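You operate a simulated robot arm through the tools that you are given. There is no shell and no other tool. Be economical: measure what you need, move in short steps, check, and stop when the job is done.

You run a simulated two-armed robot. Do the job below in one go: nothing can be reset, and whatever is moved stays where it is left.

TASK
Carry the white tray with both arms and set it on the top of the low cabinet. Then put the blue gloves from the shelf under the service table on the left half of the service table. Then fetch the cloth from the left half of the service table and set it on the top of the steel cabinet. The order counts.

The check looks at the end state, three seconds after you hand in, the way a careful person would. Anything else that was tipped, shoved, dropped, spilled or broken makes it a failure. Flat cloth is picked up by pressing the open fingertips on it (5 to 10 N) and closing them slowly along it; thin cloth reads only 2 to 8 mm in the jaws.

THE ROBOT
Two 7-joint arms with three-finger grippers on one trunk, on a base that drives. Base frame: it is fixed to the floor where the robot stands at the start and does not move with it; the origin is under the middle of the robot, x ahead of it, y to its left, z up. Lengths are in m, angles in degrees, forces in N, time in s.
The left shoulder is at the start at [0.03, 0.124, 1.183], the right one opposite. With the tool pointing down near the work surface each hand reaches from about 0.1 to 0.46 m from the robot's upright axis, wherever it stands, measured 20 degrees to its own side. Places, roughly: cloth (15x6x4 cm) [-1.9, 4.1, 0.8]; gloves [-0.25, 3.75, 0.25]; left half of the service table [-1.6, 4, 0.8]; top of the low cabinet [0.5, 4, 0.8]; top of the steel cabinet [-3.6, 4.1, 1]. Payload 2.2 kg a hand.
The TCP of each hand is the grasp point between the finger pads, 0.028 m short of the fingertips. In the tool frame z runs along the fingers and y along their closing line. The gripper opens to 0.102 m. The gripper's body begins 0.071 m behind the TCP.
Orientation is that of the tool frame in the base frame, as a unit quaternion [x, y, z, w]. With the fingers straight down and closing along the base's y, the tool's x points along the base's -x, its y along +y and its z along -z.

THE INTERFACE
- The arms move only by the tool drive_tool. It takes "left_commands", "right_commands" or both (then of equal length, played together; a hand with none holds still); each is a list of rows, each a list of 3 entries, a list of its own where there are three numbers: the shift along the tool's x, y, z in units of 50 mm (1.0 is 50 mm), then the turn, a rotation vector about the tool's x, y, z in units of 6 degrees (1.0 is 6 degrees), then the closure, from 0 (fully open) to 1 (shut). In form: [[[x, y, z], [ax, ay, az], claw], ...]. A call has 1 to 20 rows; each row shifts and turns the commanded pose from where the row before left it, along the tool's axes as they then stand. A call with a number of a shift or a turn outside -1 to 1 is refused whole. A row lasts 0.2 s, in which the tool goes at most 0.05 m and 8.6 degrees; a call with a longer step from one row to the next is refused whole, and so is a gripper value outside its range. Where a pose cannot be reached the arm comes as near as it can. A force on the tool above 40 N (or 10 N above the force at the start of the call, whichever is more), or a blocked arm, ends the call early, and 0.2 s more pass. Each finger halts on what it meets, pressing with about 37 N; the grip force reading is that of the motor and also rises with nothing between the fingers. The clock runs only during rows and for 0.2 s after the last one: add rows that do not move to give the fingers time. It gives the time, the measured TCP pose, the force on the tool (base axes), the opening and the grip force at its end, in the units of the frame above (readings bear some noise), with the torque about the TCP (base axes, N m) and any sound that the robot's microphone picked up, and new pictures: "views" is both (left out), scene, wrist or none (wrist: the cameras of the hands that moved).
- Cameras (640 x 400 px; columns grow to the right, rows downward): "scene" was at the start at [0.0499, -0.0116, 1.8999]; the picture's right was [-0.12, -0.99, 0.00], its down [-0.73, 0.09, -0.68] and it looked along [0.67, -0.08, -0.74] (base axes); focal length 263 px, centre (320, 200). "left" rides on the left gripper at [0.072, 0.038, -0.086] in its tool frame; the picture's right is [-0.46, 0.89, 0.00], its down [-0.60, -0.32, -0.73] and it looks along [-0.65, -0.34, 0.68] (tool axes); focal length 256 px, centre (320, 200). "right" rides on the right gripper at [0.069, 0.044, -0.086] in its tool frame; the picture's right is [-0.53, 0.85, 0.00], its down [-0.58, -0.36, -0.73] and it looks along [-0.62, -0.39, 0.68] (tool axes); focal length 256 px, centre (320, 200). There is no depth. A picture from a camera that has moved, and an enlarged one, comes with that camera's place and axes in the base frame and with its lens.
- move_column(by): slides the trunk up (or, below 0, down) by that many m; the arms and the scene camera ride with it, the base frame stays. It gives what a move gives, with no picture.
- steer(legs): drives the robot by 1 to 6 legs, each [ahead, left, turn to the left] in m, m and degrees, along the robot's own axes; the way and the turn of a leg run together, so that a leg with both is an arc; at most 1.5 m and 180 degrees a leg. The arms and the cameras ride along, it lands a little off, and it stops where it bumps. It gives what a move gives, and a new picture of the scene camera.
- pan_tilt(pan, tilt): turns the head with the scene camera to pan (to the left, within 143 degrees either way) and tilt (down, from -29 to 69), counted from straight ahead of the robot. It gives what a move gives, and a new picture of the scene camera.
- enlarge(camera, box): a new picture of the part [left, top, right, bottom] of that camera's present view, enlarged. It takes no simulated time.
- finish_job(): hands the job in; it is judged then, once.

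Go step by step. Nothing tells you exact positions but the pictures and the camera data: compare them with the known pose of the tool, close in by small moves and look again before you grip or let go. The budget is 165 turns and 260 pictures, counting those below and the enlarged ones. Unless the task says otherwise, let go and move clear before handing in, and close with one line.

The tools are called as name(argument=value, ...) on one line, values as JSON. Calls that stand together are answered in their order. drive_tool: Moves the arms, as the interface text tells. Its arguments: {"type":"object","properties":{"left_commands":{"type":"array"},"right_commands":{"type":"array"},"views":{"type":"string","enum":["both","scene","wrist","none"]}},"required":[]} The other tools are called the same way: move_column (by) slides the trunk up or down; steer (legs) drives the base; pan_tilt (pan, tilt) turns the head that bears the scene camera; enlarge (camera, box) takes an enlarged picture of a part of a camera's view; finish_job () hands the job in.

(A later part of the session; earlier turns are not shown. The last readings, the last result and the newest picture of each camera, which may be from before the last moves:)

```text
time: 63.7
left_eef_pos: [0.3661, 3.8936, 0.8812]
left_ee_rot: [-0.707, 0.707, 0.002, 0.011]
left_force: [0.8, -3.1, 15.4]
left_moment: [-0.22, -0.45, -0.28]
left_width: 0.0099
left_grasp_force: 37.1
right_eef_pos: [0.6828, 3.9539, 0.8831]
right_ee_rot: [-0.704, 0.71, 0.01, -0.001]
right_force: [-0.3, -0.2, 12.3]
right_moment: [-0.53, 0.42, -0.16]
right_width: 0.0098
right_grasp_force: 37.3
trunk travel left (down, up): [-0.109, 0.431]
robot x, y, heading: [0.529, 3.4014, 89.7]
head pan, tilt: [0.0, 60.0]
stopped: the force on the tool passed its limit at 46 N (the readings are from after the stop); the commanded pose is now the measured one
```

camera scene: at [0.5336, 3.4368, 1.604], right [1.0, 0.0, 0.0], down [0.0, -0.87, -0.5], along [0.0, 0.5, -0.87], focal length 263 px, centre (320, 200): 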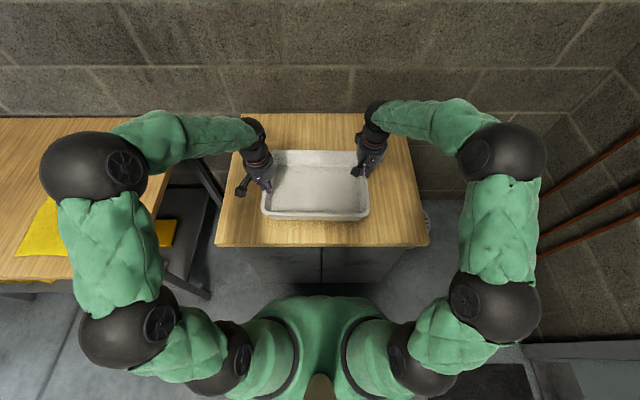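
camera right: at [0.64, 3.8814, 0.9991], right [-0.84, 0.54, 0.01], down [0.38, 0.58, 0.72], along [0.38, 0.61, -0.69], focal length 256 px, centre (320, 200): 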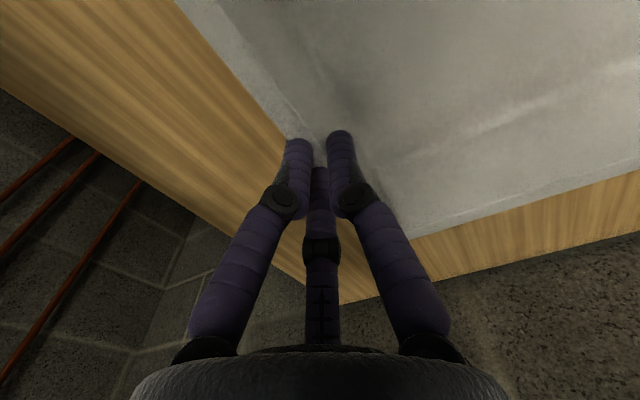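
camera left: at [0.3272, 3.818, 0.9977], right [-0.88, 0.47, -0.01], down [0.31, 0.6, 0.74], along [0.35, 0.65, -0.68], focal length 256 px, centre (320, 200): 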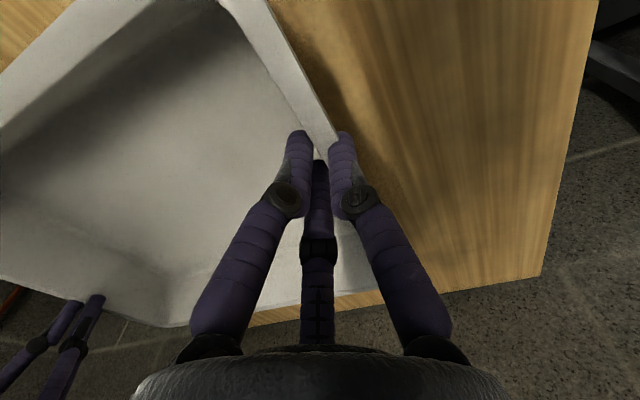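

The tray is resting on the top (force up on both hands). I ease the trunk up slightly, then open both grippers together.

move_column(by=0.004)

drive_tool(left_commands=[[[0, 0, 0], [0, 0, 0], 0.8], [[0, 0, 0], [0, 0, 0], 0.65], [[0, 0, 0], [0, 0, 0], 0.5], [[0, 0, 0], [0, 0, 0], 0.4], [[0, 0, 0], [0, 0, 0], 0.4]], right_commands=[[[0, 0, 0], [0, 0, 0], 0.8], [[0, 0, 0], [0, 0, 0], 0.65], [[0, 0, 0], [0, 0, 0], 0.5], [[0, 0, 0], [0, 0, 0], 0.4], [[0, 0, 0], [0, 0, 0], 0.4]])

```text
time: 64.2
left_eef_pos: [0.3667, 3.8938, 0.8819]
left_ee_rot: [-0.707, 0.707, 0.0, 0.009]
left_force: [-0.6, -1.7, 3.4]
left_moment: [0.29, -0.45, -0.26]
left_width: 0.0098
left_grasp_force: 36.8
right_eef_pos: [0.682, 3.9529, 0.8842]
right_ee_rot: [-0.705, 0.709, 0.008, -0.003]
right_force: [-0.9, 1.2, -1.0]
right_moment: [0.48, 0.37, -0.36]
right_width: 0.0096
right_grasp_force: 36.8
trunk travel left (down, up): [-0.113, 0.427]
robot x, y, heading: [0.5282, 3.4021, 89.7]
head pan, tilt: [0.0, 60.0]
```

```text
time: 65.4
left_eef_pos: [0.3664, 3.8943, 0.8836]
left_ee_rot: [-0.706, 0.708, 0.0, 0.009]
left_force: [-0.5, -0.2, -0.2]
left_moment: [0.0, -0.01, 0.01]
left_width: 0.0611
left_grasp_force: 0.0
right_eef_pos: [0.6823, 3.9534, 0.8854]
right_ee_rot: [-0.704, 0.71, 0.009, -0.002]
right_force: [-0.3, -1.1, -0.1]
right_moment: [0.0, 0.02, 0.02]
right_width: 0.0611
right_grasp_force: 0.0
trunk travel left (down, up): [-0.113, 0.427]
robot x, y, heading: [0.534, 3.4012, 89.6]
head pan, tilt: [0.0, 60.0]
camera scene: at [0.5336, 3.4367, 1.5716], right [1.0, 0.0, 0.0], down [0.0, -0.87, -0.5], along [0.0, 0.5, -0.87], focal length 263 px, centre (320, 200)
camera right: at [0.6399, 3.8839, 0.9715], right [-0.84, 0.54, 0.02], down [0.38, 0.57, 0.73], along [0.38, 0.62, -0.68], focal length 256 px, centre (320, 200)
camera left: at [0.3271, 3.8203, 0.9695], right [-0.88, 0.47, 0.0], down [0.31, 0.59, 0.74], along [0.35, 0.66, -0.67], focal length 256 px, centre (320, 200)
```

scene: 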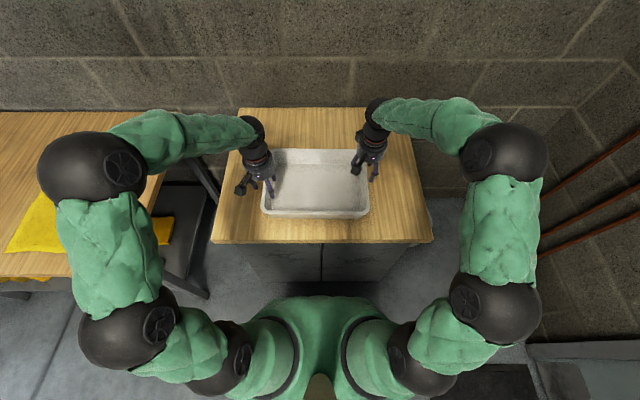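
right: 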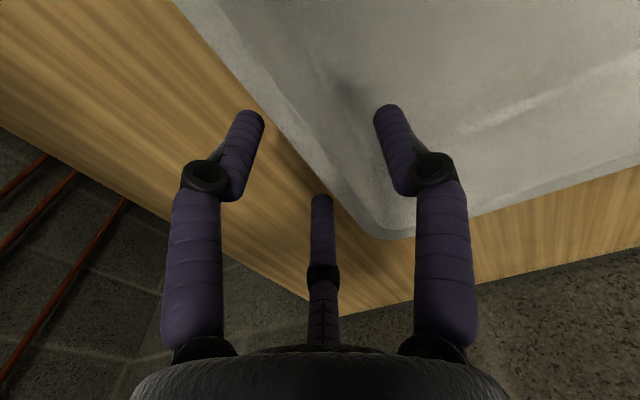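
left: 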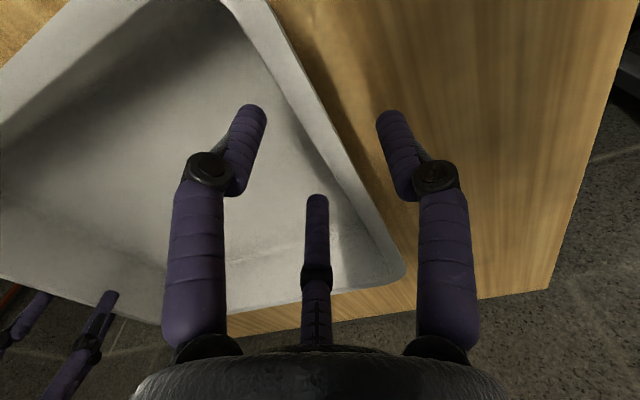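

The tray is released. I raise the trunk so the hands come clear, then back away and look at the service table.

move_column(by=0.3)

steer(legs=[[-0.45, 0, 0], [0, 0.5, 0.3]])

pan_tilt(pan=0, tilt=40)

```text
time: 68.4
left_eef_pos: [0.3648, 3.8942, 1.1836]
left_ee_rot: [-0.707, 0.707, 0.001, 0.008]
left_force: [0.0, -0.2, -0.2]
left_moment: [0.02, 0.0, 0.0]
left_width: 0.0614
left_grasp_force: 0.1
right_eef_pos: [0.6829, 3.9537, 1.1858]
right_ee_rot: [-0.705, 0.709, 0.009, -0.004]
right_force: [0.7, 0.3, -0.4]
right_moment: [-0.02, 0.04, -0.01]
right_width: 0.0611
right_grasp_force: 0.1
trunk travel left (down, up): [-0.413, 0.127]
robot x, y, heading: [0.5352, 3.4, 89.7]
head pan, tilt: [0.0, 60.0]
```

```text
time: 73.7
left_eef_pos: [-0.1411, 3.446, 1.1846]
left_ee_rot: [0.707, -0.707, 0.0, -0.009]
left_force: [-0.1, -0.3, 0.2]
left_moment: [0.03, 0.01, 0.01]
left_width: 0.0612
left_grasp_force: 0.0
right_eef_pos: [0.1767, 3.5066, 1.1848]
right_ee_rot: [-0.707, 0.708, 0.009, -0.003]
right_force: [-0.5, -0.8, 0.4]
right_moment: [0.03, -0.02, 0.01]
right_width: 0.0615
right_grasp_force: 0.0
trunk travel left (down, up): [-0.413, 0.127]
robot x, y, heading: [0.0309, 2.9546, 90.3]
head pan, tilt: [0.0, 60.0]
camera scene: at [0.0293, 2.9883, 1.8716], right [1.0, 0.0, 0.0], down [0.0, -0.87, -0.5], along [0.0, 0.5, -0.87], focal length 263 px, centre (320, 200)
```

scene: 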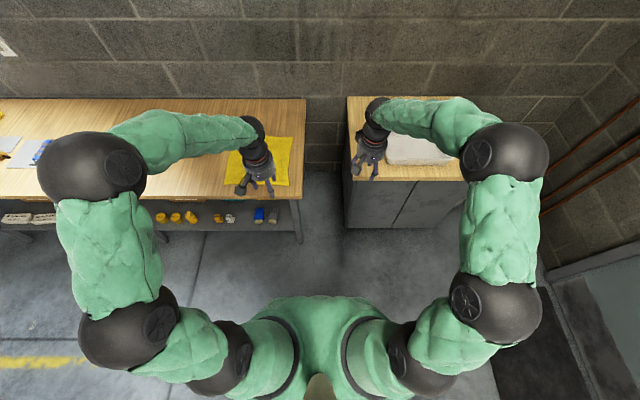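

```text
time: 74.5
left_eef_pos: [-0.1396, 3.4449, 1.1841]
left_ee_rot: [0.707, -0.707, -0.001, -0.009]
left_force: [-0.6, -0.2, 0.3]
left_moment: [-0.01, -0.01, -0.01]
left_width: 0.0613
left_grasp_force: 0.0
right_eef_pos: [0.1771, 3.5067, 1.1871]
right_ee_rot: [-0.706, 0.708, 0.01, -0.004]
right_force: [-0.3, -0.2, -0.1]
right_moment: [0.0, -0.02, 0.02]
right_width: 0.0612
right_grasp_force: 0.1
trunk travel left (down, up): [-0.413, 0.127]
robot x, y, heading: [0.0269, 2.9507, 89.7]
head pan, tilt: [0.0, 40.0]
camera scene: at [0.0303, 3.0067, 1.8983], right [1.0, 0.0, 0.0], down [0.0, -0.64, -0.77], along [0.0, 0.77, -0.64], focal length 263 px, centre (320, 200)
```

scene: 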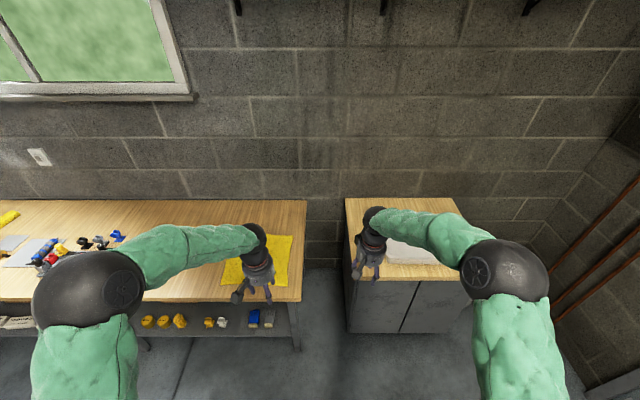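

enlarge(camera="scene", box=[120, 290, 310, 360])

move_column(by=-0.3)

pan_tilt(pan=15, tilt=45)

```text
3.37 times, centred on (215, 325) of scene
camera zoom: at [0.0303, 3.0067, 1.8983], right [1.0, 0.0, 0.0], down [0.0, -0.64, -0.77], along [0.0, 0.77, -0.64], focal length 886 px, centre (674, -221)
```

zoom: 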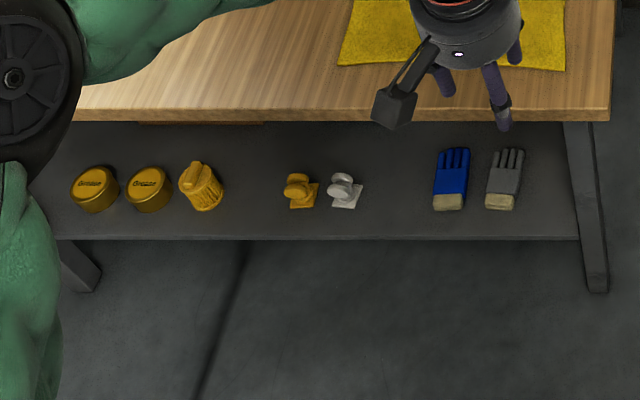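

```text
time: 77.5
left_eef_pos: [-0.1407, 3.4454, 0.8838]
left_ee_rot: [0.708, -0.707, 0.0, -0.009]
left_force: [-0.3, 0.5, -0.3]
left_moment: [-0.05, -0.01, 0.0]
left_width: 0.0615
left_grasp_force: 0.2
right_eef_pos: [0.1771, 3.5061, 0.8847]
right_ee_rot: [0.707, -0.707, -0.009, 0.003]
right_force: [-0.3, 0.9, -0.5]
right_moment: [0.01, 0.0, -0.01]
right_width: 0.061
right_grasp_force: 0.1
trunk travel left (down, up): [-0.113, 0.427]
robot x, y, heading: [0.0279, 2.9549, 90.1]
head pan, tilt: [0.0, 40.0]
```

```text
time: 78.3
left_eef_pos: [-0.1396, 3.444, 0.8834]
left_ee_rot: [0.707, -0.707, 0.0, -0.01]
left_force: [-0.3, -0.1, -0.5]
left_moment: [0.0, -0.02, 0.04]
left_width: 0.0612
left_grasp_force: 0.1
right_eef_pos: [0.1752, 3.5064, 0.8849]
right_ee_rot: [-0.706, 0.708, 0.009, -0.002]
right_force: [0.6, -0.6, -1.0]
right_moment: [0.01, -0.01, 0.03]
right_width: 0.061
right_grasp_force: 0.0
trunk travel left (down, up): [-0.113, 0.427]
robot x, y, heading: [0.0297, 2.9506, 90.2]
head pan, tilt: [15.0, 45.0]
camera scene: at [0.0088, 3.0002, 1.5911], right [0.97, 0.26, 0.0], down [0.18, -0.68, -0.71], along [-0.18, 0.68, -0.71], focal length 263 px, centre (320, 200)
```

scene: 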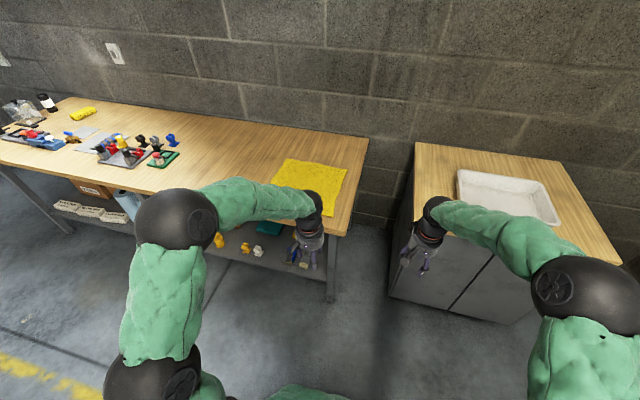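

The blue gloves (next to a grey pair) triangulate to about (−0.39, 3.80, 0.25) on the shelf. I move left in front of them, tuck the right hand back, and tilt the left hand 48° forward so it can reach under the table top.

drive_tool(left_commands=[[[0.3, 0, 0], [0, -1, 0], 0.2], [[0.3, 0, 0], [0, -1, 0], 0.2], [[0, 0, 0], [0, -1, 0], 0.2], [[0, 0, 0], [0, -1, 0], 0.2], [[0, 0, 0], [0, -1, 0], 0.2], [[0, 0, 0], [0, -1, 0], 0.2], [[0, 0, 0], [0, -1, 0], 0.2], [[0, 0, 0], [0, -1, 0], 0.2]], right_commands=[[[0.6, 0, -0.6], [0, 0, 0], 0.2], [[0.6, 0, -0.6], [0, 0, 0], 0.2], [[0.6, 0, -0.6], [0, 0, 0], 0.2], [[0.6, 0, -0.6], [0, 0, 0], 0.2], [[0.6, 0, -0.6], [0, 0, 0], 0.2], [[0.6, 0, -0.6], [0, 0, 0], 0.2], [[0.6, 0, -0.6], [0, 0, 0], 0.2], [[0, 0, 0], [0, 0, 0], 0.2]], views="none")

steer(legs=[[0, 0.25, 0]])

```text
time: 80.1
left_eef_pos: [-0.1393, 3.4152, 0.8807]
left_ee_rot: [0.646, -0.641, -0.289, -0.296]
left_force: [-0.1, 0.2, 0.0]
left_moment: [-0.02, -0.02, 0.01]
left_width: 0.0818
left_grasp_force: 0.2
right_eef_pos: [0.1805, 3.2941, 1.0927]
right_ee_rot: [-0.707, 0.707, 0.009, -0.003]
right_force: [0.5, -0.1, 0.1]
right_moment: [0.02, 0.01, 0.01]
right_width: 0.0814
right_grasp_force: 0.1
trunk travel left (down, up): [-0.113, 0.427]
robot x, y, heading: [0.0263, 2.9489, 89.9]
head pan, tilt: [15.0, 45.0]
```

```text
time: 81.9
left_eef_pos: [-0.388, 3.415, 0.8812]
left_ee_rot: [0.646, -0.642, -0.288, -0.296]
left_force: [-0.4, -0.4, 0.4]
left_moment: [0.03, -0.01, -0.03]
left_width: 0.0815
left_grasp_force: 0.2
right_eef_pos: [-0.0698, 3.2933, 1.0938]
right_ee_rot: [-0.706, 0.709, 0.009, -0.003]
right_force: [1.2, -0.5, 0.5]
right_moment: [-0.04, -0.03, 0.0]
right_width: 0.0817
right_grasp_force: 0.0
trunk travel left (down, up): [-0.113, 0.427]
robot x, y, heading: [-0.2188, 2.9526, 90.0]
head pan, tilt: [15.0, 45.0]
camera scene: at [-0.2413, 2.9999, 1.5911], right [0.97, 0.26, 0.0], down [0.18, -0.68, -0.71], along [-0.18, 0.68, -0.71], focal length 263 px, centre (320, 200)
```

scene: 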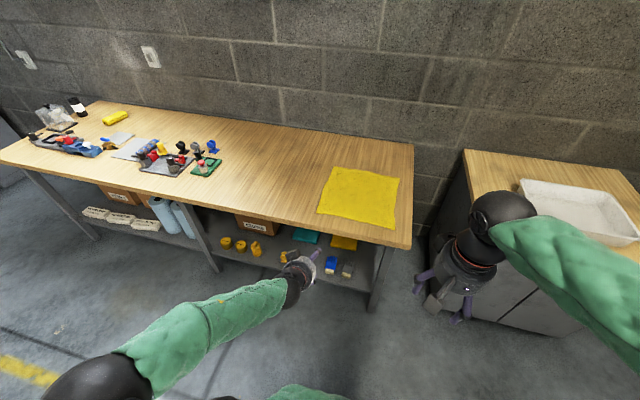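

The blue pair is visible at the front-right of the shelf. I lower the trunk fully and then move the left hand down.

move_column(by=-0.11)

drive_tool(left_commands=[[[0.67, 0, 0.74], [0, 0, 0], 0.2], [[0.67, 0, 0.74], [0, 0, 0], 0.2], [[0.67, 0, 0.74], [0, 0, 0], 0.2], [[0.67, 0, 0.74], [0, 0, 0], 0.2], [[0.67, 0, 0.74], [0, 0, 0], 0.2], [[0.67, 0, 0.74], [0, 0, 0], 0.2], [[0.67, 0, 0.74], [0, 0, 0], 0.2], [[0, 0, 0], [0, 0, 0], 0.2], [[0, 0, 0], [0, 0, 0], 0.2]])

```text
time: 83.3
left_eef_pos: [-0.3871, 3.4157, 0.7709]
left_ee_rot: [0.646, -0.642, -0.288, -0.296]
left_force: [-0.2, 0.6, 0.2]
left_moment: [-0.03, 0.0, -0.03]
left_width: 0.0816
left_grasp_force: 0.1
right_eef_pos: [-0.0682, 3.2941, 0.9842]
right_ee_rot: [-0.706, 0.708, 0.01, -0.003]
right_force: [-0.5, -0.6, -0.9]
right_moment: [-0.01, 0.01, 0.03]
right_width: 0.0817
right_grasp_force: 0.2
trunk travel left (down, up): [-0.003, 0.537]
robot x, y, heading: [-0.2215, 2.9521, 90.0]
head pan, tilt: [15.0, 45.0]
```

```text
time: 85.3
left_eef_pos: [-0.318, 3.4621, 0.4936]
left_ee_rot: [0.649, -0.641, -0.29, -0.29]
left_force: [-0.3, 0.5, 0.4]
left_moment: [0.02, -0.02, -0.01]
left_width: 0.0816
left_grasp_force: 0.0
left hand out of reach, approached as far as the arm can: row 3, 4, 5, 6, 7
right_eef_pos: [-0.0679, 3.2929, 0.9837]
right_ee_rot: [-0.706, 0.709, 0.01, -0.003]
right_force: [-0.2, -0.7, 0.1]
right_moment: [0.0, -0.02, 0.02]
right_width: 0.0815
right_grasp_force: 0.1
trunk travel left (down, up): [-0.003, 0.537]
robot x, y, heading: [-0.2181, 2.9533, 89.7]
head pan, tilt: [15.0, 45.0]
camera scene: at [-0.24, 3.0, 1.4811], right [0.97, 0.26, 0.0], down [0.18, -0.68, -0.71], along [-0.18, 0.68, -0.71], focal length 263 px, centre (320, 200)
camera left: at [-0.3541, 3.3473, 0.4977], right [-0.89, 0.3, 0.34], down [0.31, -0.15, 0.94], along [0.33, 0.94, 0.04], focal length 256 px, centre (320, 200)
```

scene: 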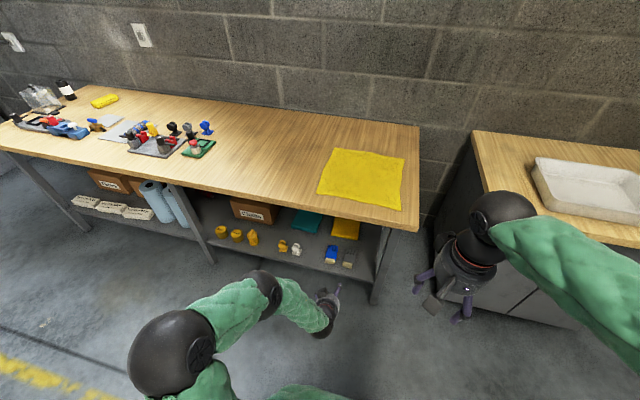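
left: 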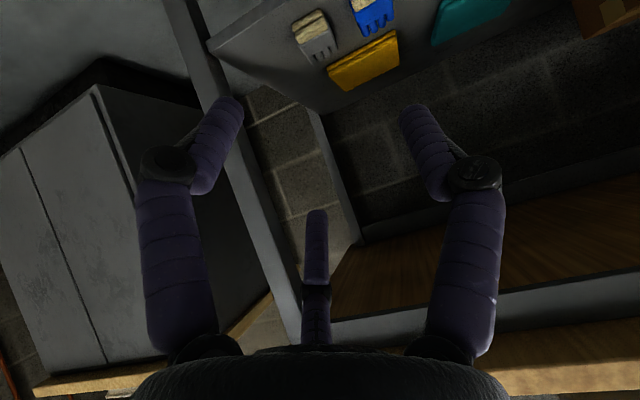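

The limit there is from the arm being folded too close; reaching further ahead should free it. I push the hand forward, still in front of the shelf, then down.

drive_tool(left_commands=[[[-0.57, 0, 0.63], [0, 0, 0], 0.2], [[-0.57, 0, 0.63], [0, 0, 0], 0.2], [[-0.57, 0, 0.63], [0, 0, 0], 0.2], [[0, 0, 0], [0, 0, 0], 0.2], [[0.6, 0, 0.54], [0, 0, 0], 0.2], [[0.6, 0, 0.54], [0, 0, 0], 0.2], [[0, 0, 0], [0, 0, 0], 0.2]])

```text
time: 86.9
left_eef_pos: [-0.3169, 3.5868, 0.4148]
left_ee_rot: [0.645, -0.642, -0.289, -0.297]
left_force: [-0.1, 0.5, -0.1]
left_moment: [0.0, -0.01, 0.01]
left_width: 0.0816
left_grasp_force: 0.0
right_eef_pos: [-0.0685, 3.295, 0.9839]
right_ee_rot: [-0.705, 0.709, 0.009, -0.004]
right_force: [0.0, 0.1, 0.4]
right_moment: [-0.05, -0.01, 0.0]
right_width: 0.0817
right_grasp_force: 0.1
trunk travel left (down, up): [-0.003, 0.537]
robot x, y, heading: [-0.2165, 2.9533, 90.0]
head pan, tilt: [15.0, 45.0]
camera scene: at [-0.24, 3.0002, 1.4811], right [0.97, 0.26, 0.0], down [0.18, -0.68, -0.71], along [-0.18, 0.68, -0.71], focal length 263 px, centre (320, 200)
camera left: at [-0.3547, 3.4745, 0.4178], right [-0.89, 0.31, 0.34], down [0.31, -0.15, 0.94], along [0.34, 0.94, 0.04], focal length 256 px, centre (320, 200)
```

scene: 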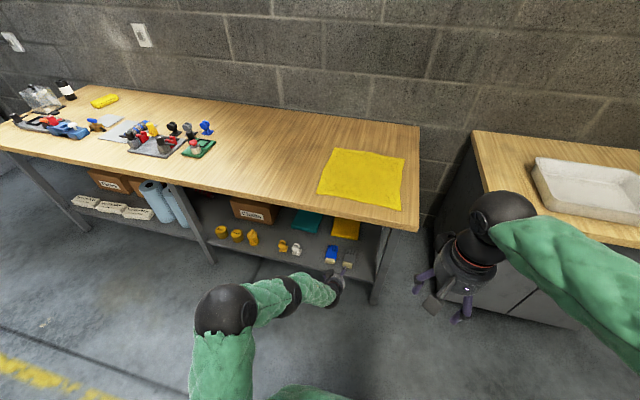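
left: 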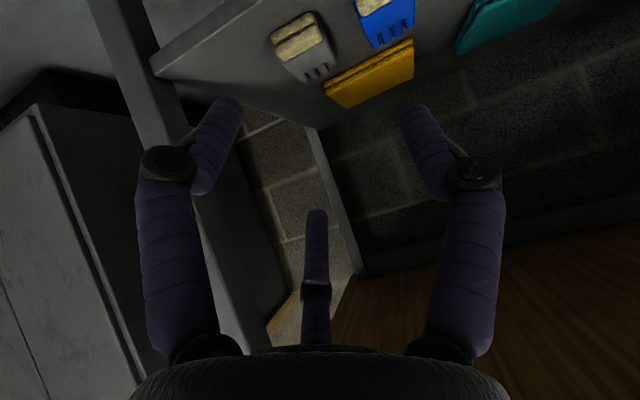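

Reach is fine here. Now I shift to x≈−0.39 and lower to z≈0.33, still in front of the shelf edge.

drive_tool(left_commands=[[[0.4, 0.4, 0.36], [0, 0, 0], 0.2], [[0.4, 0.4, 0.36], [0, 0, 0], 0.2], [[0.4, 0.4, 0.36], [0, 0, 0], 0.2], [[0, 0.26, 0], [0, 0, 0], 0.2], [[0, 0, 0], [0, 0, 0], 0.2]])

```text
time: 88.1
left_eef_pos: [-0.3458, 3.6116, 0.3541]
left_ee_rot: [0.651, -0.641, -0.29, -0.285]
left_force: [0.0, -0.7, 0.7]
left_moment: [-0.04, -0.04, 0.0]
left_width: 0.0816
left_grasp_force: 0.1
left hand out of reach, approached as far as the arm can: row 2, 3, 4
right_eef_pos: [-0.0687, 3.2927, 0.9835]
right_ee_rot: [-0.706, 0.708, 0.009, -0.004]
right_force: [-0.2, 0.1, 0.3]
right_moment: [0.02, -0.02, 0.05]
right_width: 0.0816
right_grasp_force: 0.2
trunk travel left (down, up): [-0.003, 0.537]
robot x, y, heading: [-0.2202, 2.9543, 89.9]
head pan, tilt: [15.0, 45.0]
camera scene: at [-0.2399, 2.9999, 1.4811], right [0.97, 0.26, 0.0], down [0.18, -0.68, -0.71], along [-0.18, 0.68, -0.71], focal length 263 px, centre (320, 200)
camera left: at [-0.3815, 3.4989, 0.3594], right [-0.89, 0.3, 0.35], down [0.32, -0.14, 0.94], along [0.33, 0.94, 0.03], focal length 256 px, centre (320, 200)
```

scene: 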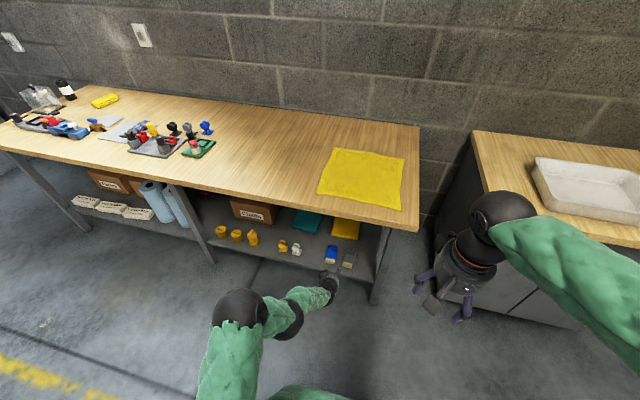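
left: 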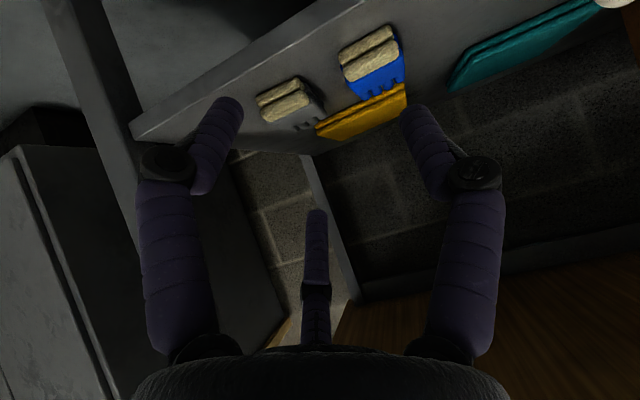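

The arm is folded rather than stretched, so I back the base 0.12 m and try reaching further ahead and lower.

steer(legs=[[-0.12, 0, 0]])

drive_tool(left_commands=[[[-0.45, 0.3, 0.5], [0, 0, 0], 0.2], [[-0.45, 0.3, 0.5], [0, 0, 0], 0.2], [[-0.45, 0.2, 0.5], [0, 0, 0], 0.2], [[0.5, 0, 0.45], [0, 0, 0], 0.2], [[0.5, 0, 0.45], [0, 0, 0], 0.2], [[0, 0, 0], [0, 0, 0], 0.2]])

```text
time: 89.3
left_eef_pos: [-0.3454, 3.4935, 0.3551]
left_ee_rot: [0.651, -0.641, -0.29, -0.286]
left_force: [0.5, -0.1, -0.2]
left_moment: [0.0, -0.02, 0.01]
left_width: 0.0816
left_grasp_force: 0.0
right_eef_pos: [-0.069, 3.1728, 0.9848]
right_ee_rot: [-0.705, 0.709, 0.009, -0.003]
right_force: [-0.4, 0.8, -0.8]
right_moment: [0.02, 0.01, 0.01]
right_width: 0.0819
right_grasp_force: 0.0
trunk travel left (down, up): [-0.003, 0.537]
robot x, y, heading: [-0.2178, 2.8357, 90.0]
head pan, tilt: [15.0, 45.0]
camera scene: at [-0.2399, 2.8798, 1.4811], right [0.97, 0.26, 0.0], down [0.18, -0.68, -0.71], along [-0.18, 0.68, -0.71], focal length 263 px, centre (320, 200)
```

scene: 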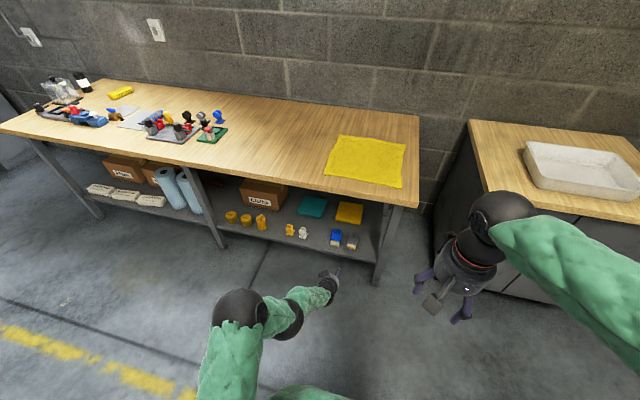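

```text
time: 90.7
left_eef_pos: [-0.3861, 3.5947, 0.3101]
left_ee_rot: [0.65, -0.641, -0.29, -0.286]
left_force: [0.0, 0.8, 0.2]
left_moment: [0.03, -0.01, 0.02]
left_width: 0.0816
left_grasp_force: 0.1
left hand out of reach, approached as far as the arm can: row 5
right_eef_pos: [-0.0687, 3.1728, 0.9846]
right_ee_rot: [-0.705, 0.709, 0.01, -0.004]
right_force: [-0.3, 0.4, 0.6]
right_moment: [-0.02, 0.01, 0.04]
right_width: 0.0815
right_grasp_force: 0.0
trunk travel left (down, up): [-0.003, 0.537]
robot x, y, heading: [-0.2198, 2.8317, 90.0]
head pan, tilt: [15.0, 45.0]
camera scene: at [-0.24, 2.8802, 1.4811], right [0.97, 0.26, 0.0], down [0.18, -0.68, -0.71], along [-0.18, 0.68, -0.71], focal length 263 px, centre (320, 200)
camera left: at [-0.4215, 3.4804, 0.3156], right [-0.89, 0.3, 0.35], down [0.32, -0.14, 0.94], along [0.33, 0.94, 0.03], focal length 256 px, centre (320, 200)
```

scene: 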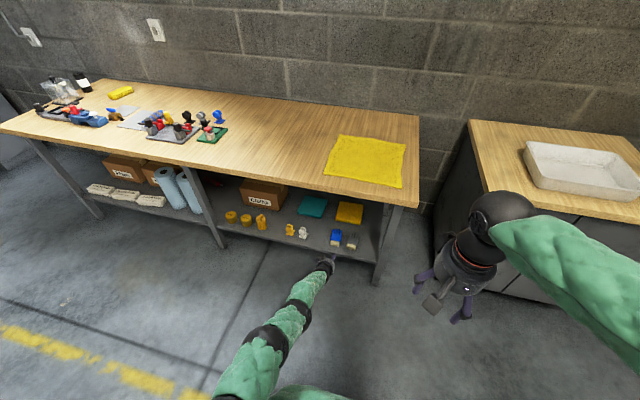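
left: 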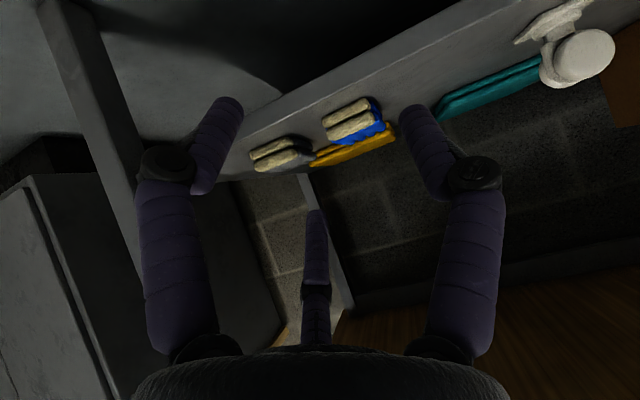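

I'm at z 0.31 and need about 0.275. I try a slightly steeper tool angle while lowering, with the fingertips still in front of the shelf.

drive_tool(left_commands=[[[0, 0, 0], [0, 0.8, 0], 0.2], [[0, 0, 0], [0, 0.8, 0], 0.2], [[0.2, 0, 0.25], [0, 0, 0], 0.2], [[0.2, 0, 0.25], [0, 0, 0], 0.2], [[0, 0, 0], [0, 0, 0], 0.2]], views="none")

```text
time: 91.9
left_eef_pos: [-0.3838, 3.5797, 0.3019]
left_ee_rot: [0.667, -0.653, -0.261, -0.245]
left_force: [-0.6, 0.0, 0.6]
left_moment: [0.01, 0.0, 0.02]
left_width: 0.0816
left_grasp_force: 0.0
left hand out of reach, approached as far as the arm can: row 2, 3, 4
right_eef_pos: [-0.0686, 3.1741, 0.9839]
right_ee_rot: [-0.705, 0.709, 0.009, -0.002]
right_force: [-0.7, -0.3, -0.2]
right_moment: [-0.01, 0.0, 0.0]
right_width: 0.082
right_grasp_force: 0.2
trunk travel left (down, up): [-0.003, 0.537]
robot x, y, heading: [-0.2157, 2.8386, 90.0]
head pan, tilt: [15.0, 45.0]
```

That is now a stretch limit, so the good spot lies in between. I pull the hand back 5 cm and lower.

drive_tool(left_commands=[[[0.36, 0, -0.34], [0, 0, 0], 0.2], [[0.36, 0, -0.34], [0, 0, 0], 0.2], [[0.25, 0, 0.27], [0, 0, 0], 0.2], [[0.25, 0, 0.27], [0, 0, 0], 0.2], [[0, 0, 0], [0, 0, 0], 0.2]])

```text
time: 93.1
left_eef_pos: [-0.3834, 3.5298, 0.2651]
left_ee_rot: [0.667, -0.652, -0.262, -0.246]
left_force: [-0.2, -0.2, -0.2]
left_moment: [0.03, -0.03, 0.04]
left_width: 0.0815
left_grasp_force: 0.1
right_eef_pos: [-0.0675, 3.1748, 0.9849]
right_ee_rot: [-0.705, 0.709, 0.009, -0.003]
right_force: [0.3, 0.0, 0.2]
right_moment: [-0.01, 0.03, -0.03]
right_width: 0.0818
right_grasp_force: 0.1
trunk travel left (down, up): [-0.003, 0.537]
robot x, y, heading: [-0.224, 2.8304, 90.1]
head pan, tilt: [15.0, 45.0]
camera scene: at [-0.24, 2.8804, 1.4811], right [0.97, 0.26, 0.0], down [0.18, -0.68, -0.71], along [-0.18, 0.68, -0.71], focal length 263 px, centre (320, 200)
camera left: at [-0.4177, 3.4166, 0.2831], right [-0.89, 0.32, 0.32], down [0.33, -0.03, 0.94], along [0.31, 0.95, -0.08], focal length 256 px, centre (320, 200)
```

scene: 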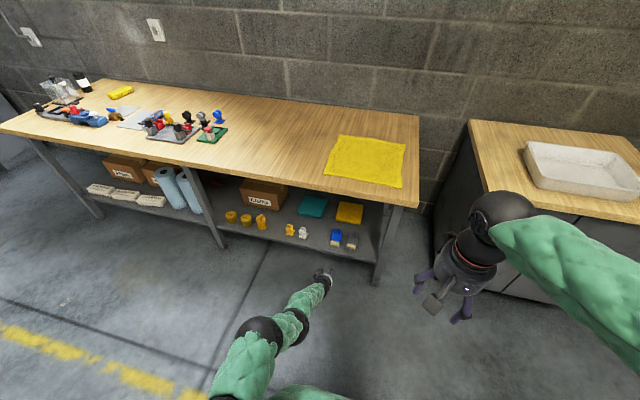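
left: 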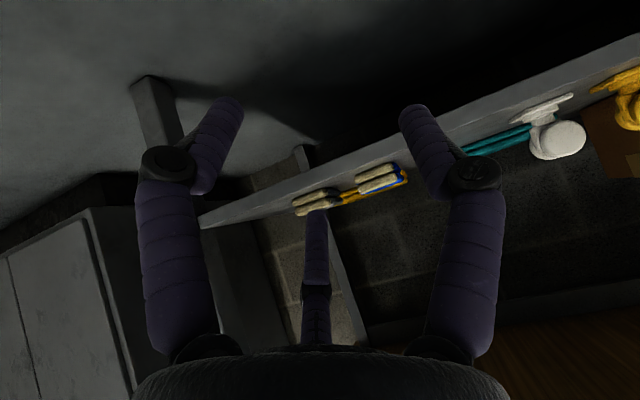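

Reach works at 0.70 m ahead. I raise the hand 7 cm and drive in so the fingers come above the blue gloves.

drive_tool(left_commands=[[[-0.48, 0.05, -0.51], [0, 0, 0], 0.2], [[-0.48, 0.05, -0.51], [0, 0, 0], 0.2], [[0, 0.06, 0], [0, 0, 0], 0.2]], views="none")

steer(legs=[[0.17, 0, 0]])

drive_tool(left_commands=[[[0, 0, 0], [0, 0, 0], 0.2]], views="wrist")

```text
time: 93.9
left_eef_pos: [-0.3905, 3.5317, 0.3368]
left_ee_rot: [0.667, -0.653, -0.261, -0.247]
left_force: [-0.9, -0.1, -0.5]
left_moment: [-0.02, 0.01, -0.03]
left_width: 0.0814
left_grasp_force: 0.0
right_eef_pos: [-0.0686, 3.1739, 0.9845]
right_ee_rot: [-0.705, 0.709, 0.009, -0.003]
right_force: [-0.4, -1.2, 0.5]
right_moment: [-0.03, -0.02, 0.02]
right_width: 0.0816
right_grasp_force: 0.0
trunk travel left (down, up): [-0.003, 0.537]
robot x, y, heading: [-0.2195, 2.8358, 89.7]
head pan, tilt: [15.0, 45.0]
```

```text
time: 95.4
left_eef_pos: [-0.3918, 3.6996, 0.3366]
left_ee_rot: [0.667, -0.653, -0.261, -0.247]
left_force: [-0.1, 0.0, -0.4]
left_moment: [-0.01, -0.01, 0.01]
left_width: 0.0815
left_grasp_force: 0.1
right_eef_pos: [-0.0685, 3.3429, 0.9839]
right_ee_rot: [-0.706, 0.708, 0.009, -0.003]
right_force: [0.1, 0.0, 0.8]
right_moment: [-0.02, 0.01, -0.02]
right_width: 0.0817
right_grasp_force: 0.0
trunk travel left (down, up): [-0.003, 0.537]
robot x, y, heading: [-0.2191, 3.0073, 90.0]
head pan, tilt: [15.0, 45.0]
camera scene: at [-0.2401, 3.0496, 1.481], right [0.97, 0.26, 0.0], down [0.18, -0.68, -0.71], along [-0.18, 0.68, -0.71], focal length 263 px, centre (320, 200)
```

scene: 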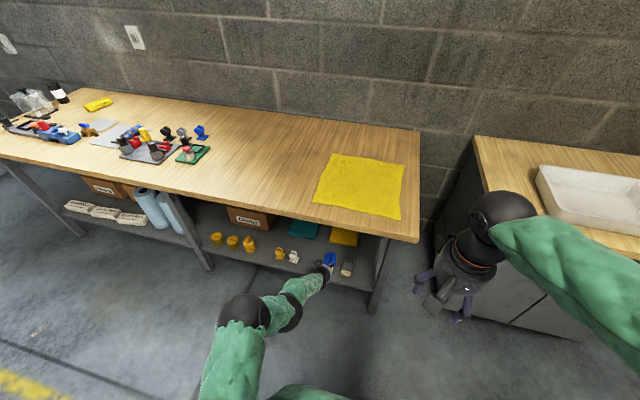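

```text
time: 95.8
left_eef_pos: [-0.3914, 3.7003, 0.3379]
left_ee_rot: [0.668, -0.653, -0.261, -0.245]
left_force: [0.6, 0.0, 0.1]
left_moment: [0.02, -0.01, 0.01]
left_width: 0.0814
left_grasp_force: 0.0
right_eef_pos: [-0.069, 3.3433, 0.9839]
right_ee_rot: [-0.707, 0.708, 0.009, -0.003]
right_force: [-1.3, 0.2, -0.2]
right_moment: [-0.01, -0.03, 0.04]
right_width: 0.0818
right_grasp_force: 0.1
trunk travel left (down, up): [-0.003, 0.537]
robot x, y, heading: [-0.2201, 3.003, 90.1]
head pan, tilt: [15.0, 45.0]
camera left: at [-0.4256, 3.5869, 0.3537], right [-0.89, 0.32, 0.32], down [0.33, -0.03, 0.94], along [0.31, 0.95, -0.08], focal length 256 px, centre (320, 200)
```

left: 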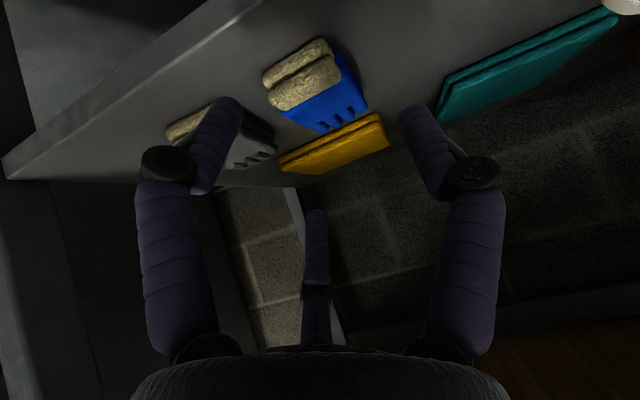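

The gloves span x −0.36 to −0.42, y 3.74–3.83, top z≈0.272; the hand is centred. Ahead 0.085 m, then down to z≈0.27.

steer(legs=[[0.085, 0, 0]])

drive_tool(left_commands=[[[0.3, 0, 0.32], [0, 0, 0], 0.2], [[0.3, 0, 0.32], [0, 0, 0], 0.2], [[0.16, 0, 0.17], [0, 0, 0], 0.2], [[0, 0, 0], [0, 0, 0], 0.2]])

```text
time: 96.9
left_eef_pos: [-0.392, 3.7837, 0.336]
left_ee_rot: [0.667, -0.653, -0.261, -0.246]
left_force: [0.3, 0.3, 0.1]
left_moment: [0.01, 0.02, 0.0]
left_width: 0.0815
left_grasp_force: 0.1
right_eef_pos: [-0.0693, 3.4271, 0.984]
right_ee_rot: [-0.706, 0.708, 0.01, -0.003]
right_force: [-0.7, 0.3, -0.6]
right_moment: [-0.03, -0.04, 0.0]
right_width: 0.0817
right_grasp_force: 0.0
trunk travel left (down, up): [-0.003, 0.537]
robot x, y, heading: [-0.2182, 3.0843, 89.8]
head pan, tilt: [15.0, 45.0]
camera scene: at [-0.2401, 3.1346, 1.481], right [0.97, 0.26, 0.0], down [0.18, -0.68, -0.71], along [-0.18, 0.68, -0.71], focal length 263 px, centre (320, 200)
```

scene: 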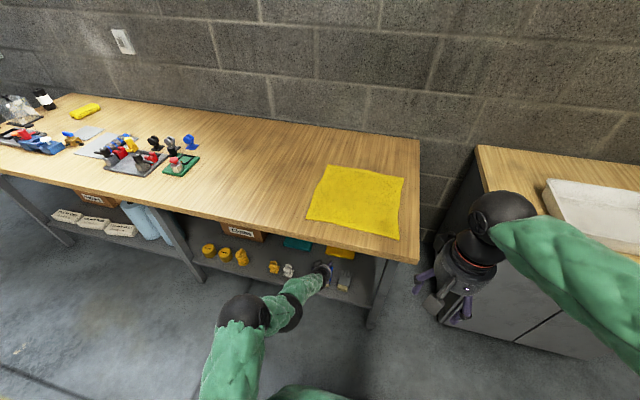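

```text
time: 97.9
left_eef_pos: [-0.3948, 3.7886, 0.2856]
left_ee_rot: [0.666, -0.651, -0.267, -0.248]
left_force: [-2.8, -2.7, 28.7]
left_moment: [0.07, 1.19, 0.31]
left_width: 0.0893
left_grasp_force: 7.5
right_eef_pos: [-0.0699, 3.4264, 0.9855]
right_ee_rot: [-0.706, 0.708, 0.01, -0.002]
right_force: [0.0, -0.1, -0.1]
right_moment: [-0.02, 0.0, 0.0]
right_width: 0.0814
right_grasp_force: 0.0
trunk travel left (down, up): [-0.003, 0.537]
robot x, y, heading: [-0.2205, 3.0867, 90.0]
head pan, tilt: [15.0, 45.0]
camera scene: at [-0.2396, 3.1315, 1.4813], right [0.97, 0.26, 0.0], down [0.18, -0.68, -0.71], along [-0.18, 0.68, -0.71], focal length 263 px, centre (320, 200)
camera left: at [-0.4289, 3.6749, 0.3019], right [-0.89, 0.32, 0.33], down [0.34, -0.04, 0.94], along [0.31, 0.95, -0.07], focal length 256 px, centre (320, 200)
```

scene: 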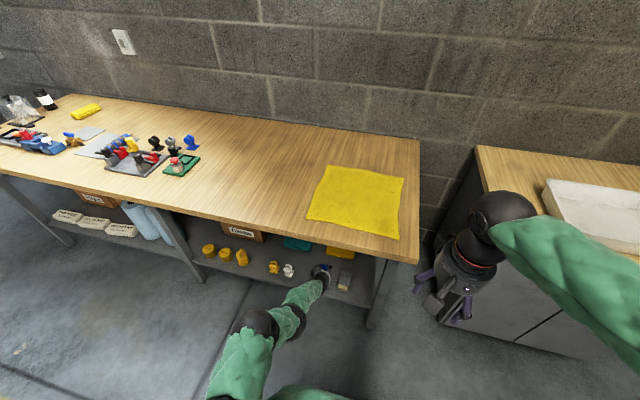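
left: 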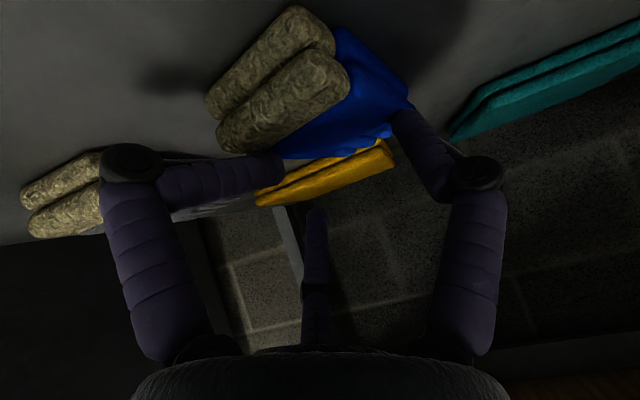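

The left finger landed on the glove's left edge (force 29 N). I lift straight back up, open fully and look again.

drive_tool(left_commands=[[[-0.3, 0, -0.32], [0, 0, 0], 0.2], [[-0.3, 0, -0.32], [0, 0, 0], 0.1], [[0, 0, 0], [0, 0, 0], 0.0], [[0, 0, 0], [0, 0, 0], 0.0]], views="wrist")

enlarge(camera="left", box=[120, 0, 540, 230])

enlarge(camera="scene", box=[240, 220, 420, 330])

```text
time: 98.9
left_eef_pos: [-0.391, 3.7839, 0.3235]
left_ee_rot: [0.668, -0.652, -0.261, -0.246]
left_force: [-1.2, -0.2, 0.7]
left_moment: [0.03, 0.02, -0.01]
left_width: 0.1017
left_grasp_force: 0.1
right_eef_pos: [-0.0694, 3.4275, 0.9837]
right_ee_rot: [-0.705, 0.709, 0.008, -0.003]
right_force: [-0.2, -0.1, 0.2]
right_moment: [0.04, -0.02, 0.0]
right_width: 0.0817
right_grasp_force: 0.1
trunk travel left (down, up): [-0.003, 0.537]
robot x, y, heading: [-0.2216, 3.0852, 89.9]
head pan, tilt: [15.0, 45.0]
camera left: at [-0.4251, 3.6715, 0.342], right [-0.89, 0.32, 0.32], down [0.33, -0.03, 0.94], along [0.31, 0.95, -0.08], focal length 256 px, centre (320, 200)
```

left: 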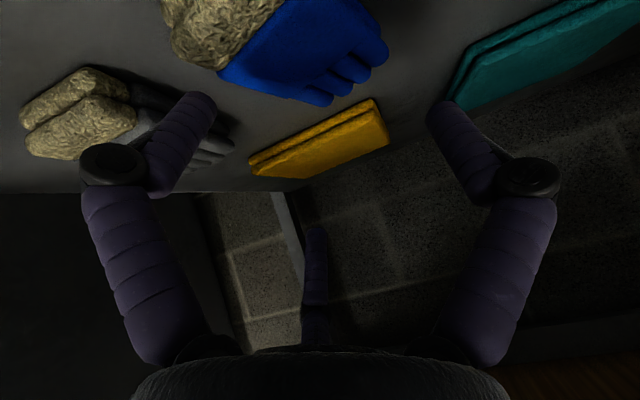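

```text
1.52 times, centred on (330, 115) of left
camera zoom: at [-0.4251, 3.6715, 0.342], right [-0.89, 0.32, 0.32], down [0.33, -0.03, 0.94], along [0.31, 0.95, -0.08], focal length 390 px, centre (305, 330)
```

zoom: 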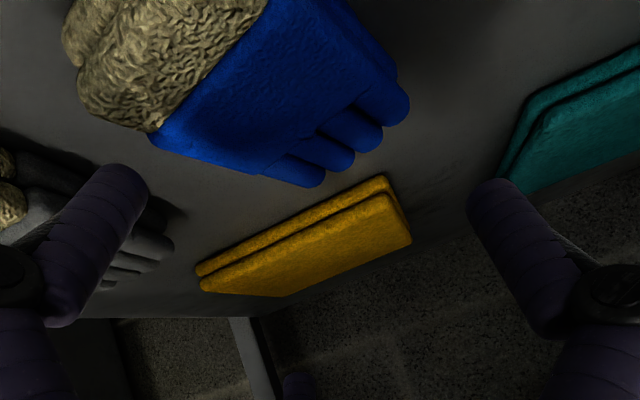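

```text
3.56 times, centred on (330, 275) of scene
camera zoom: at [-0.24, 3.134, 1.481], right [0.97, 0.26, 0.0], down [0.18, -0.68, -0.71], along [-0.18, 0.68, -0.71], focal length 936 px, centre (284, -67)
```

zoom: 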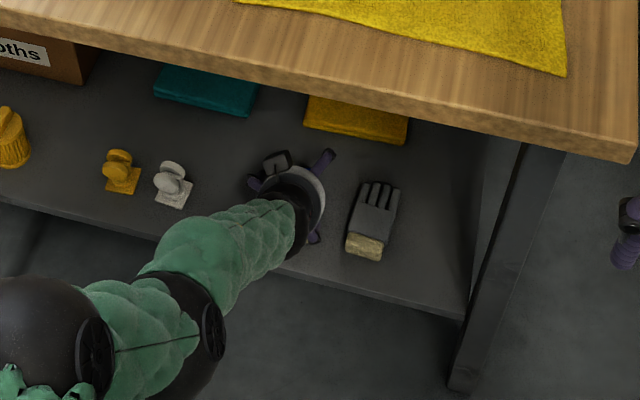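

The glove is slightly yawed, with its centre near x −0.408. I shift 16 mm left, open to about 9 cm and go down again.

drive_tool(left_commands=[[[0, 0.32, 0], [0, 0, 0], 0.1], [[0, 0, 0], [0, 0, 0], 0.1], [[0.24, 0, 0.26], [0, 0, 0], 0.1], [[0.24, 0, 0.26], [0, 0, 0], 0.1], [[0.2, 0, 0.22], [0, 0, 0], 0.1], [[0, 0, 0], [0, 0, 0], 0.1]], views="wrist")

```text
time: 100.3
left_eef_pos: [-0.4138, 3.7885, 0.2827]
left_ee_rot: [0.666, -0.649, -0.271, -0.247]
left_force: [-6.6, -1.5, 38.0]
left_moment: [-0.03, 1.43, -0.01]
left_width: 0.0975
left_grasp_force: 0.2
right_eef_pos: [-0.0691, 3.4247, 0.9841]
right_ee_rot: [-0.707, 0.708, 0.011, -0.002]
right_force: [0.6, -0.4, 0.1]
right_moment: [0.04, -0.03, 0.01]
right_width: 0.0818
right_grasp_force: 0.1
trunk travel left (down, up): [-0.003, 0.537]
robot x, y, heading: [-0.2185, 3.0846, 90.1]
head pan, tilt: [15.0, 45.0]
camera left: at [-0.4469, 3.6762, 0.2988], right [-0.89, 0.31, 0.34], down [0.34, -0.05, 0.94], along [0.31, 0.95, -0.07], focal length 256 px, centre (320, 200)
```

left: 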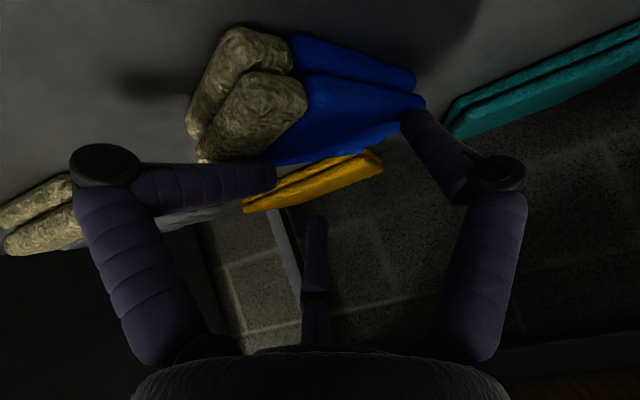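

Blocked again at the left finger. I lift higher and back off a little to measure the glove's outline properly.

drive_tool(left_commands=[[[-0.4, 0, -0.43], [0, 0, 0], 0.1], [[-0.4, 0, -0.43], [0, 0, 0], 0.1], [[0.2, 0, -0.62], [0, 0, 0], 0.1], [[0.2, 0, -0.62], [0, 0, 0], 0.1], [[0, 0, 0], [0, 0, 0], 0.1], [[0, 0, 0], [0, 0, 0], 0.1]], views="wrist")

enlarge(camera="left", box=[160, 0, 480, 200])

```text
time: 101.7
left_eef_pos: [-0.4042, 3.7274, 0.3651]
left_ee_rot: [0.667, -0.653, -0.262, -0.246]
left_force: [0.2, -0.6, 0.4]
left_moment: [-0.03, -0.01, 0.0]
left_width: 0.0917
left_grasp_force: 0.1
right_eef_pos: [-0.0693, 3.4276, 0.9837]
right_ee_rot: [-0.705, 0.709, 0.009, -0.003]
right_force: [-0.1, -0.2, -0.2]
right_moment: [0.01, -0.01, 0.02]
right_width: 0.0814
right_grasp_force: 0.0
trunk travel left (down, up): [-0.003, 0.537]
robot x, y, heading: [-0.2221, 3.0861, 89.9]
head pan, tilt: [15.0, 45.0]
camera left: at [-0.4392, 3.6148, 0.3832], right [-0.89, 0.32, 0.32], down [0.33, -0.03, 0.94], along [0.31, 0.95, -0.08], focal length 256 px, centre (320, 200)
```

left: 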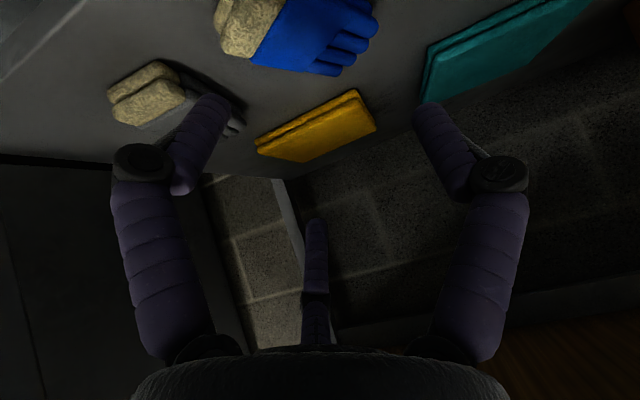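

```text
2.00 times, centred on (320, 100) of left
camera zoom: at [-0.4392, 3.6148, 0.3832], right [-0.89, 0.32, 0.32], down [0.33, -0.03, 0.94], along [0.31, 0.95, -0.08], focal length 512 px, centre (320, 400)
```

zoom: 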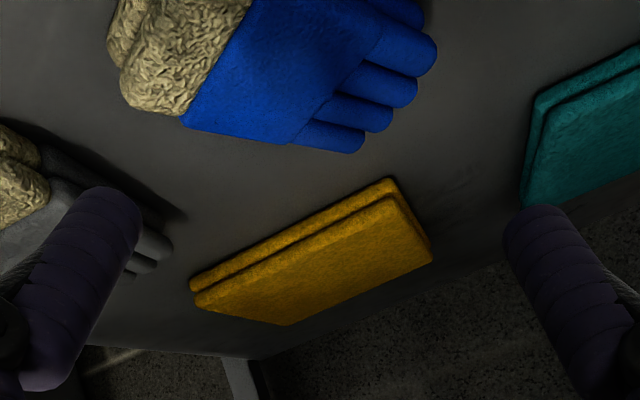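

The glove is now yawed about 30° left (centre ≈ −0.418, 3.771). I turn the hand 30° left to match, move above it and look.

drive_tool(left_commands=[[[0, 0, 0], [-0.682, 0, -0.731], 0.1], [[0, 0, 0], [-0.682, 0, -0.731], 0.1], [[0, 0, 0], [-0.682, 0, -0.731], 0.1], [[0, 0, 0], [-0.682, 0, -0.731], 0.1], [[0, 0, 0], [-0.682, 0, -0.731], 0.1], [[-0.09, -0.1, 0.56], [0, 0, 0], 0.1], [[-0.09, -0.1, 0.56], [0, 0, 0], 0.1], [[0, 0, 0], [0, 0, 0], 0.1]], views="wrist")

enlarge(camera="scene", box=[240, 220, 420, 330])

```text
time: 103.5
left_eef_pos: [-0.4197, 3.7717, 0.3307]
left_ee_rot: [0.812, -0.457, -0.322, -0.169]
left_force: [-1.2, 0.1, 0.1]
left_moment: [0.01, 0.02, 0.0]
left_width: 0.0914
left_grasp_force: 0.0
right_eef_pos: [-0.0697, 3.4282, 0.9828]
right_ee_rot: [-0.706, 0.709, 0.01, -0.003]
right_force: [0.2, -0.7, 0.0]
right_moment: [0.0, 0.02, 0.03]
right_width: 0.0813
right_grasp_force: 0.0
trunk travel left (down, up): [-0.003, 0.537]
robot x, y, heading: [-0.2215, 3.0847, 90.1]
head pan, tilt: [15.0, 45.0]
camera left: at [-0.3936, 3.6562, 0.3472], right [-0.93, -0.17, 0.33], down [0.31, 0.13, 0.94], along [-0.2, 0.98, -0.07], focal length 256 px, centre (320, 200)
```

left: 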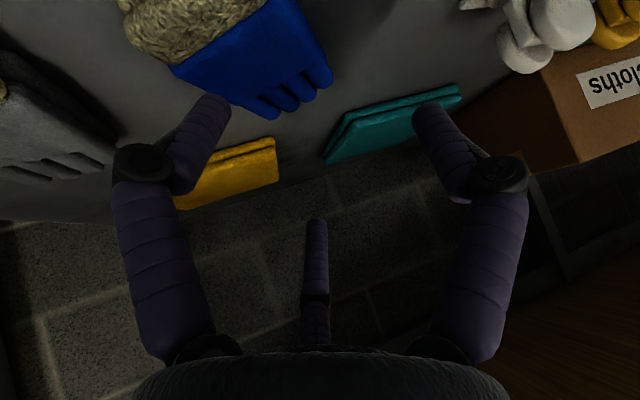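

```text
3.56 times, centred on (330, 275) of scene
camera zoom: at [-0.24, 3.134, 1.4811], right [0.97, 0.26, 0.0], down [0.18, -0.68, -0.71], along [-0.18, 0.68, -0.71], focal length 936 px, centre (284, -67)
```

zoom: 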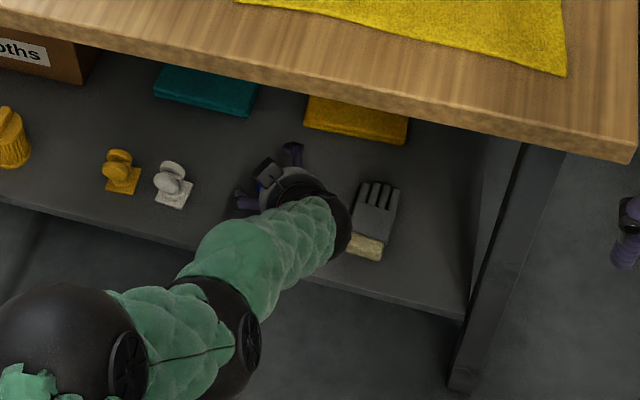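

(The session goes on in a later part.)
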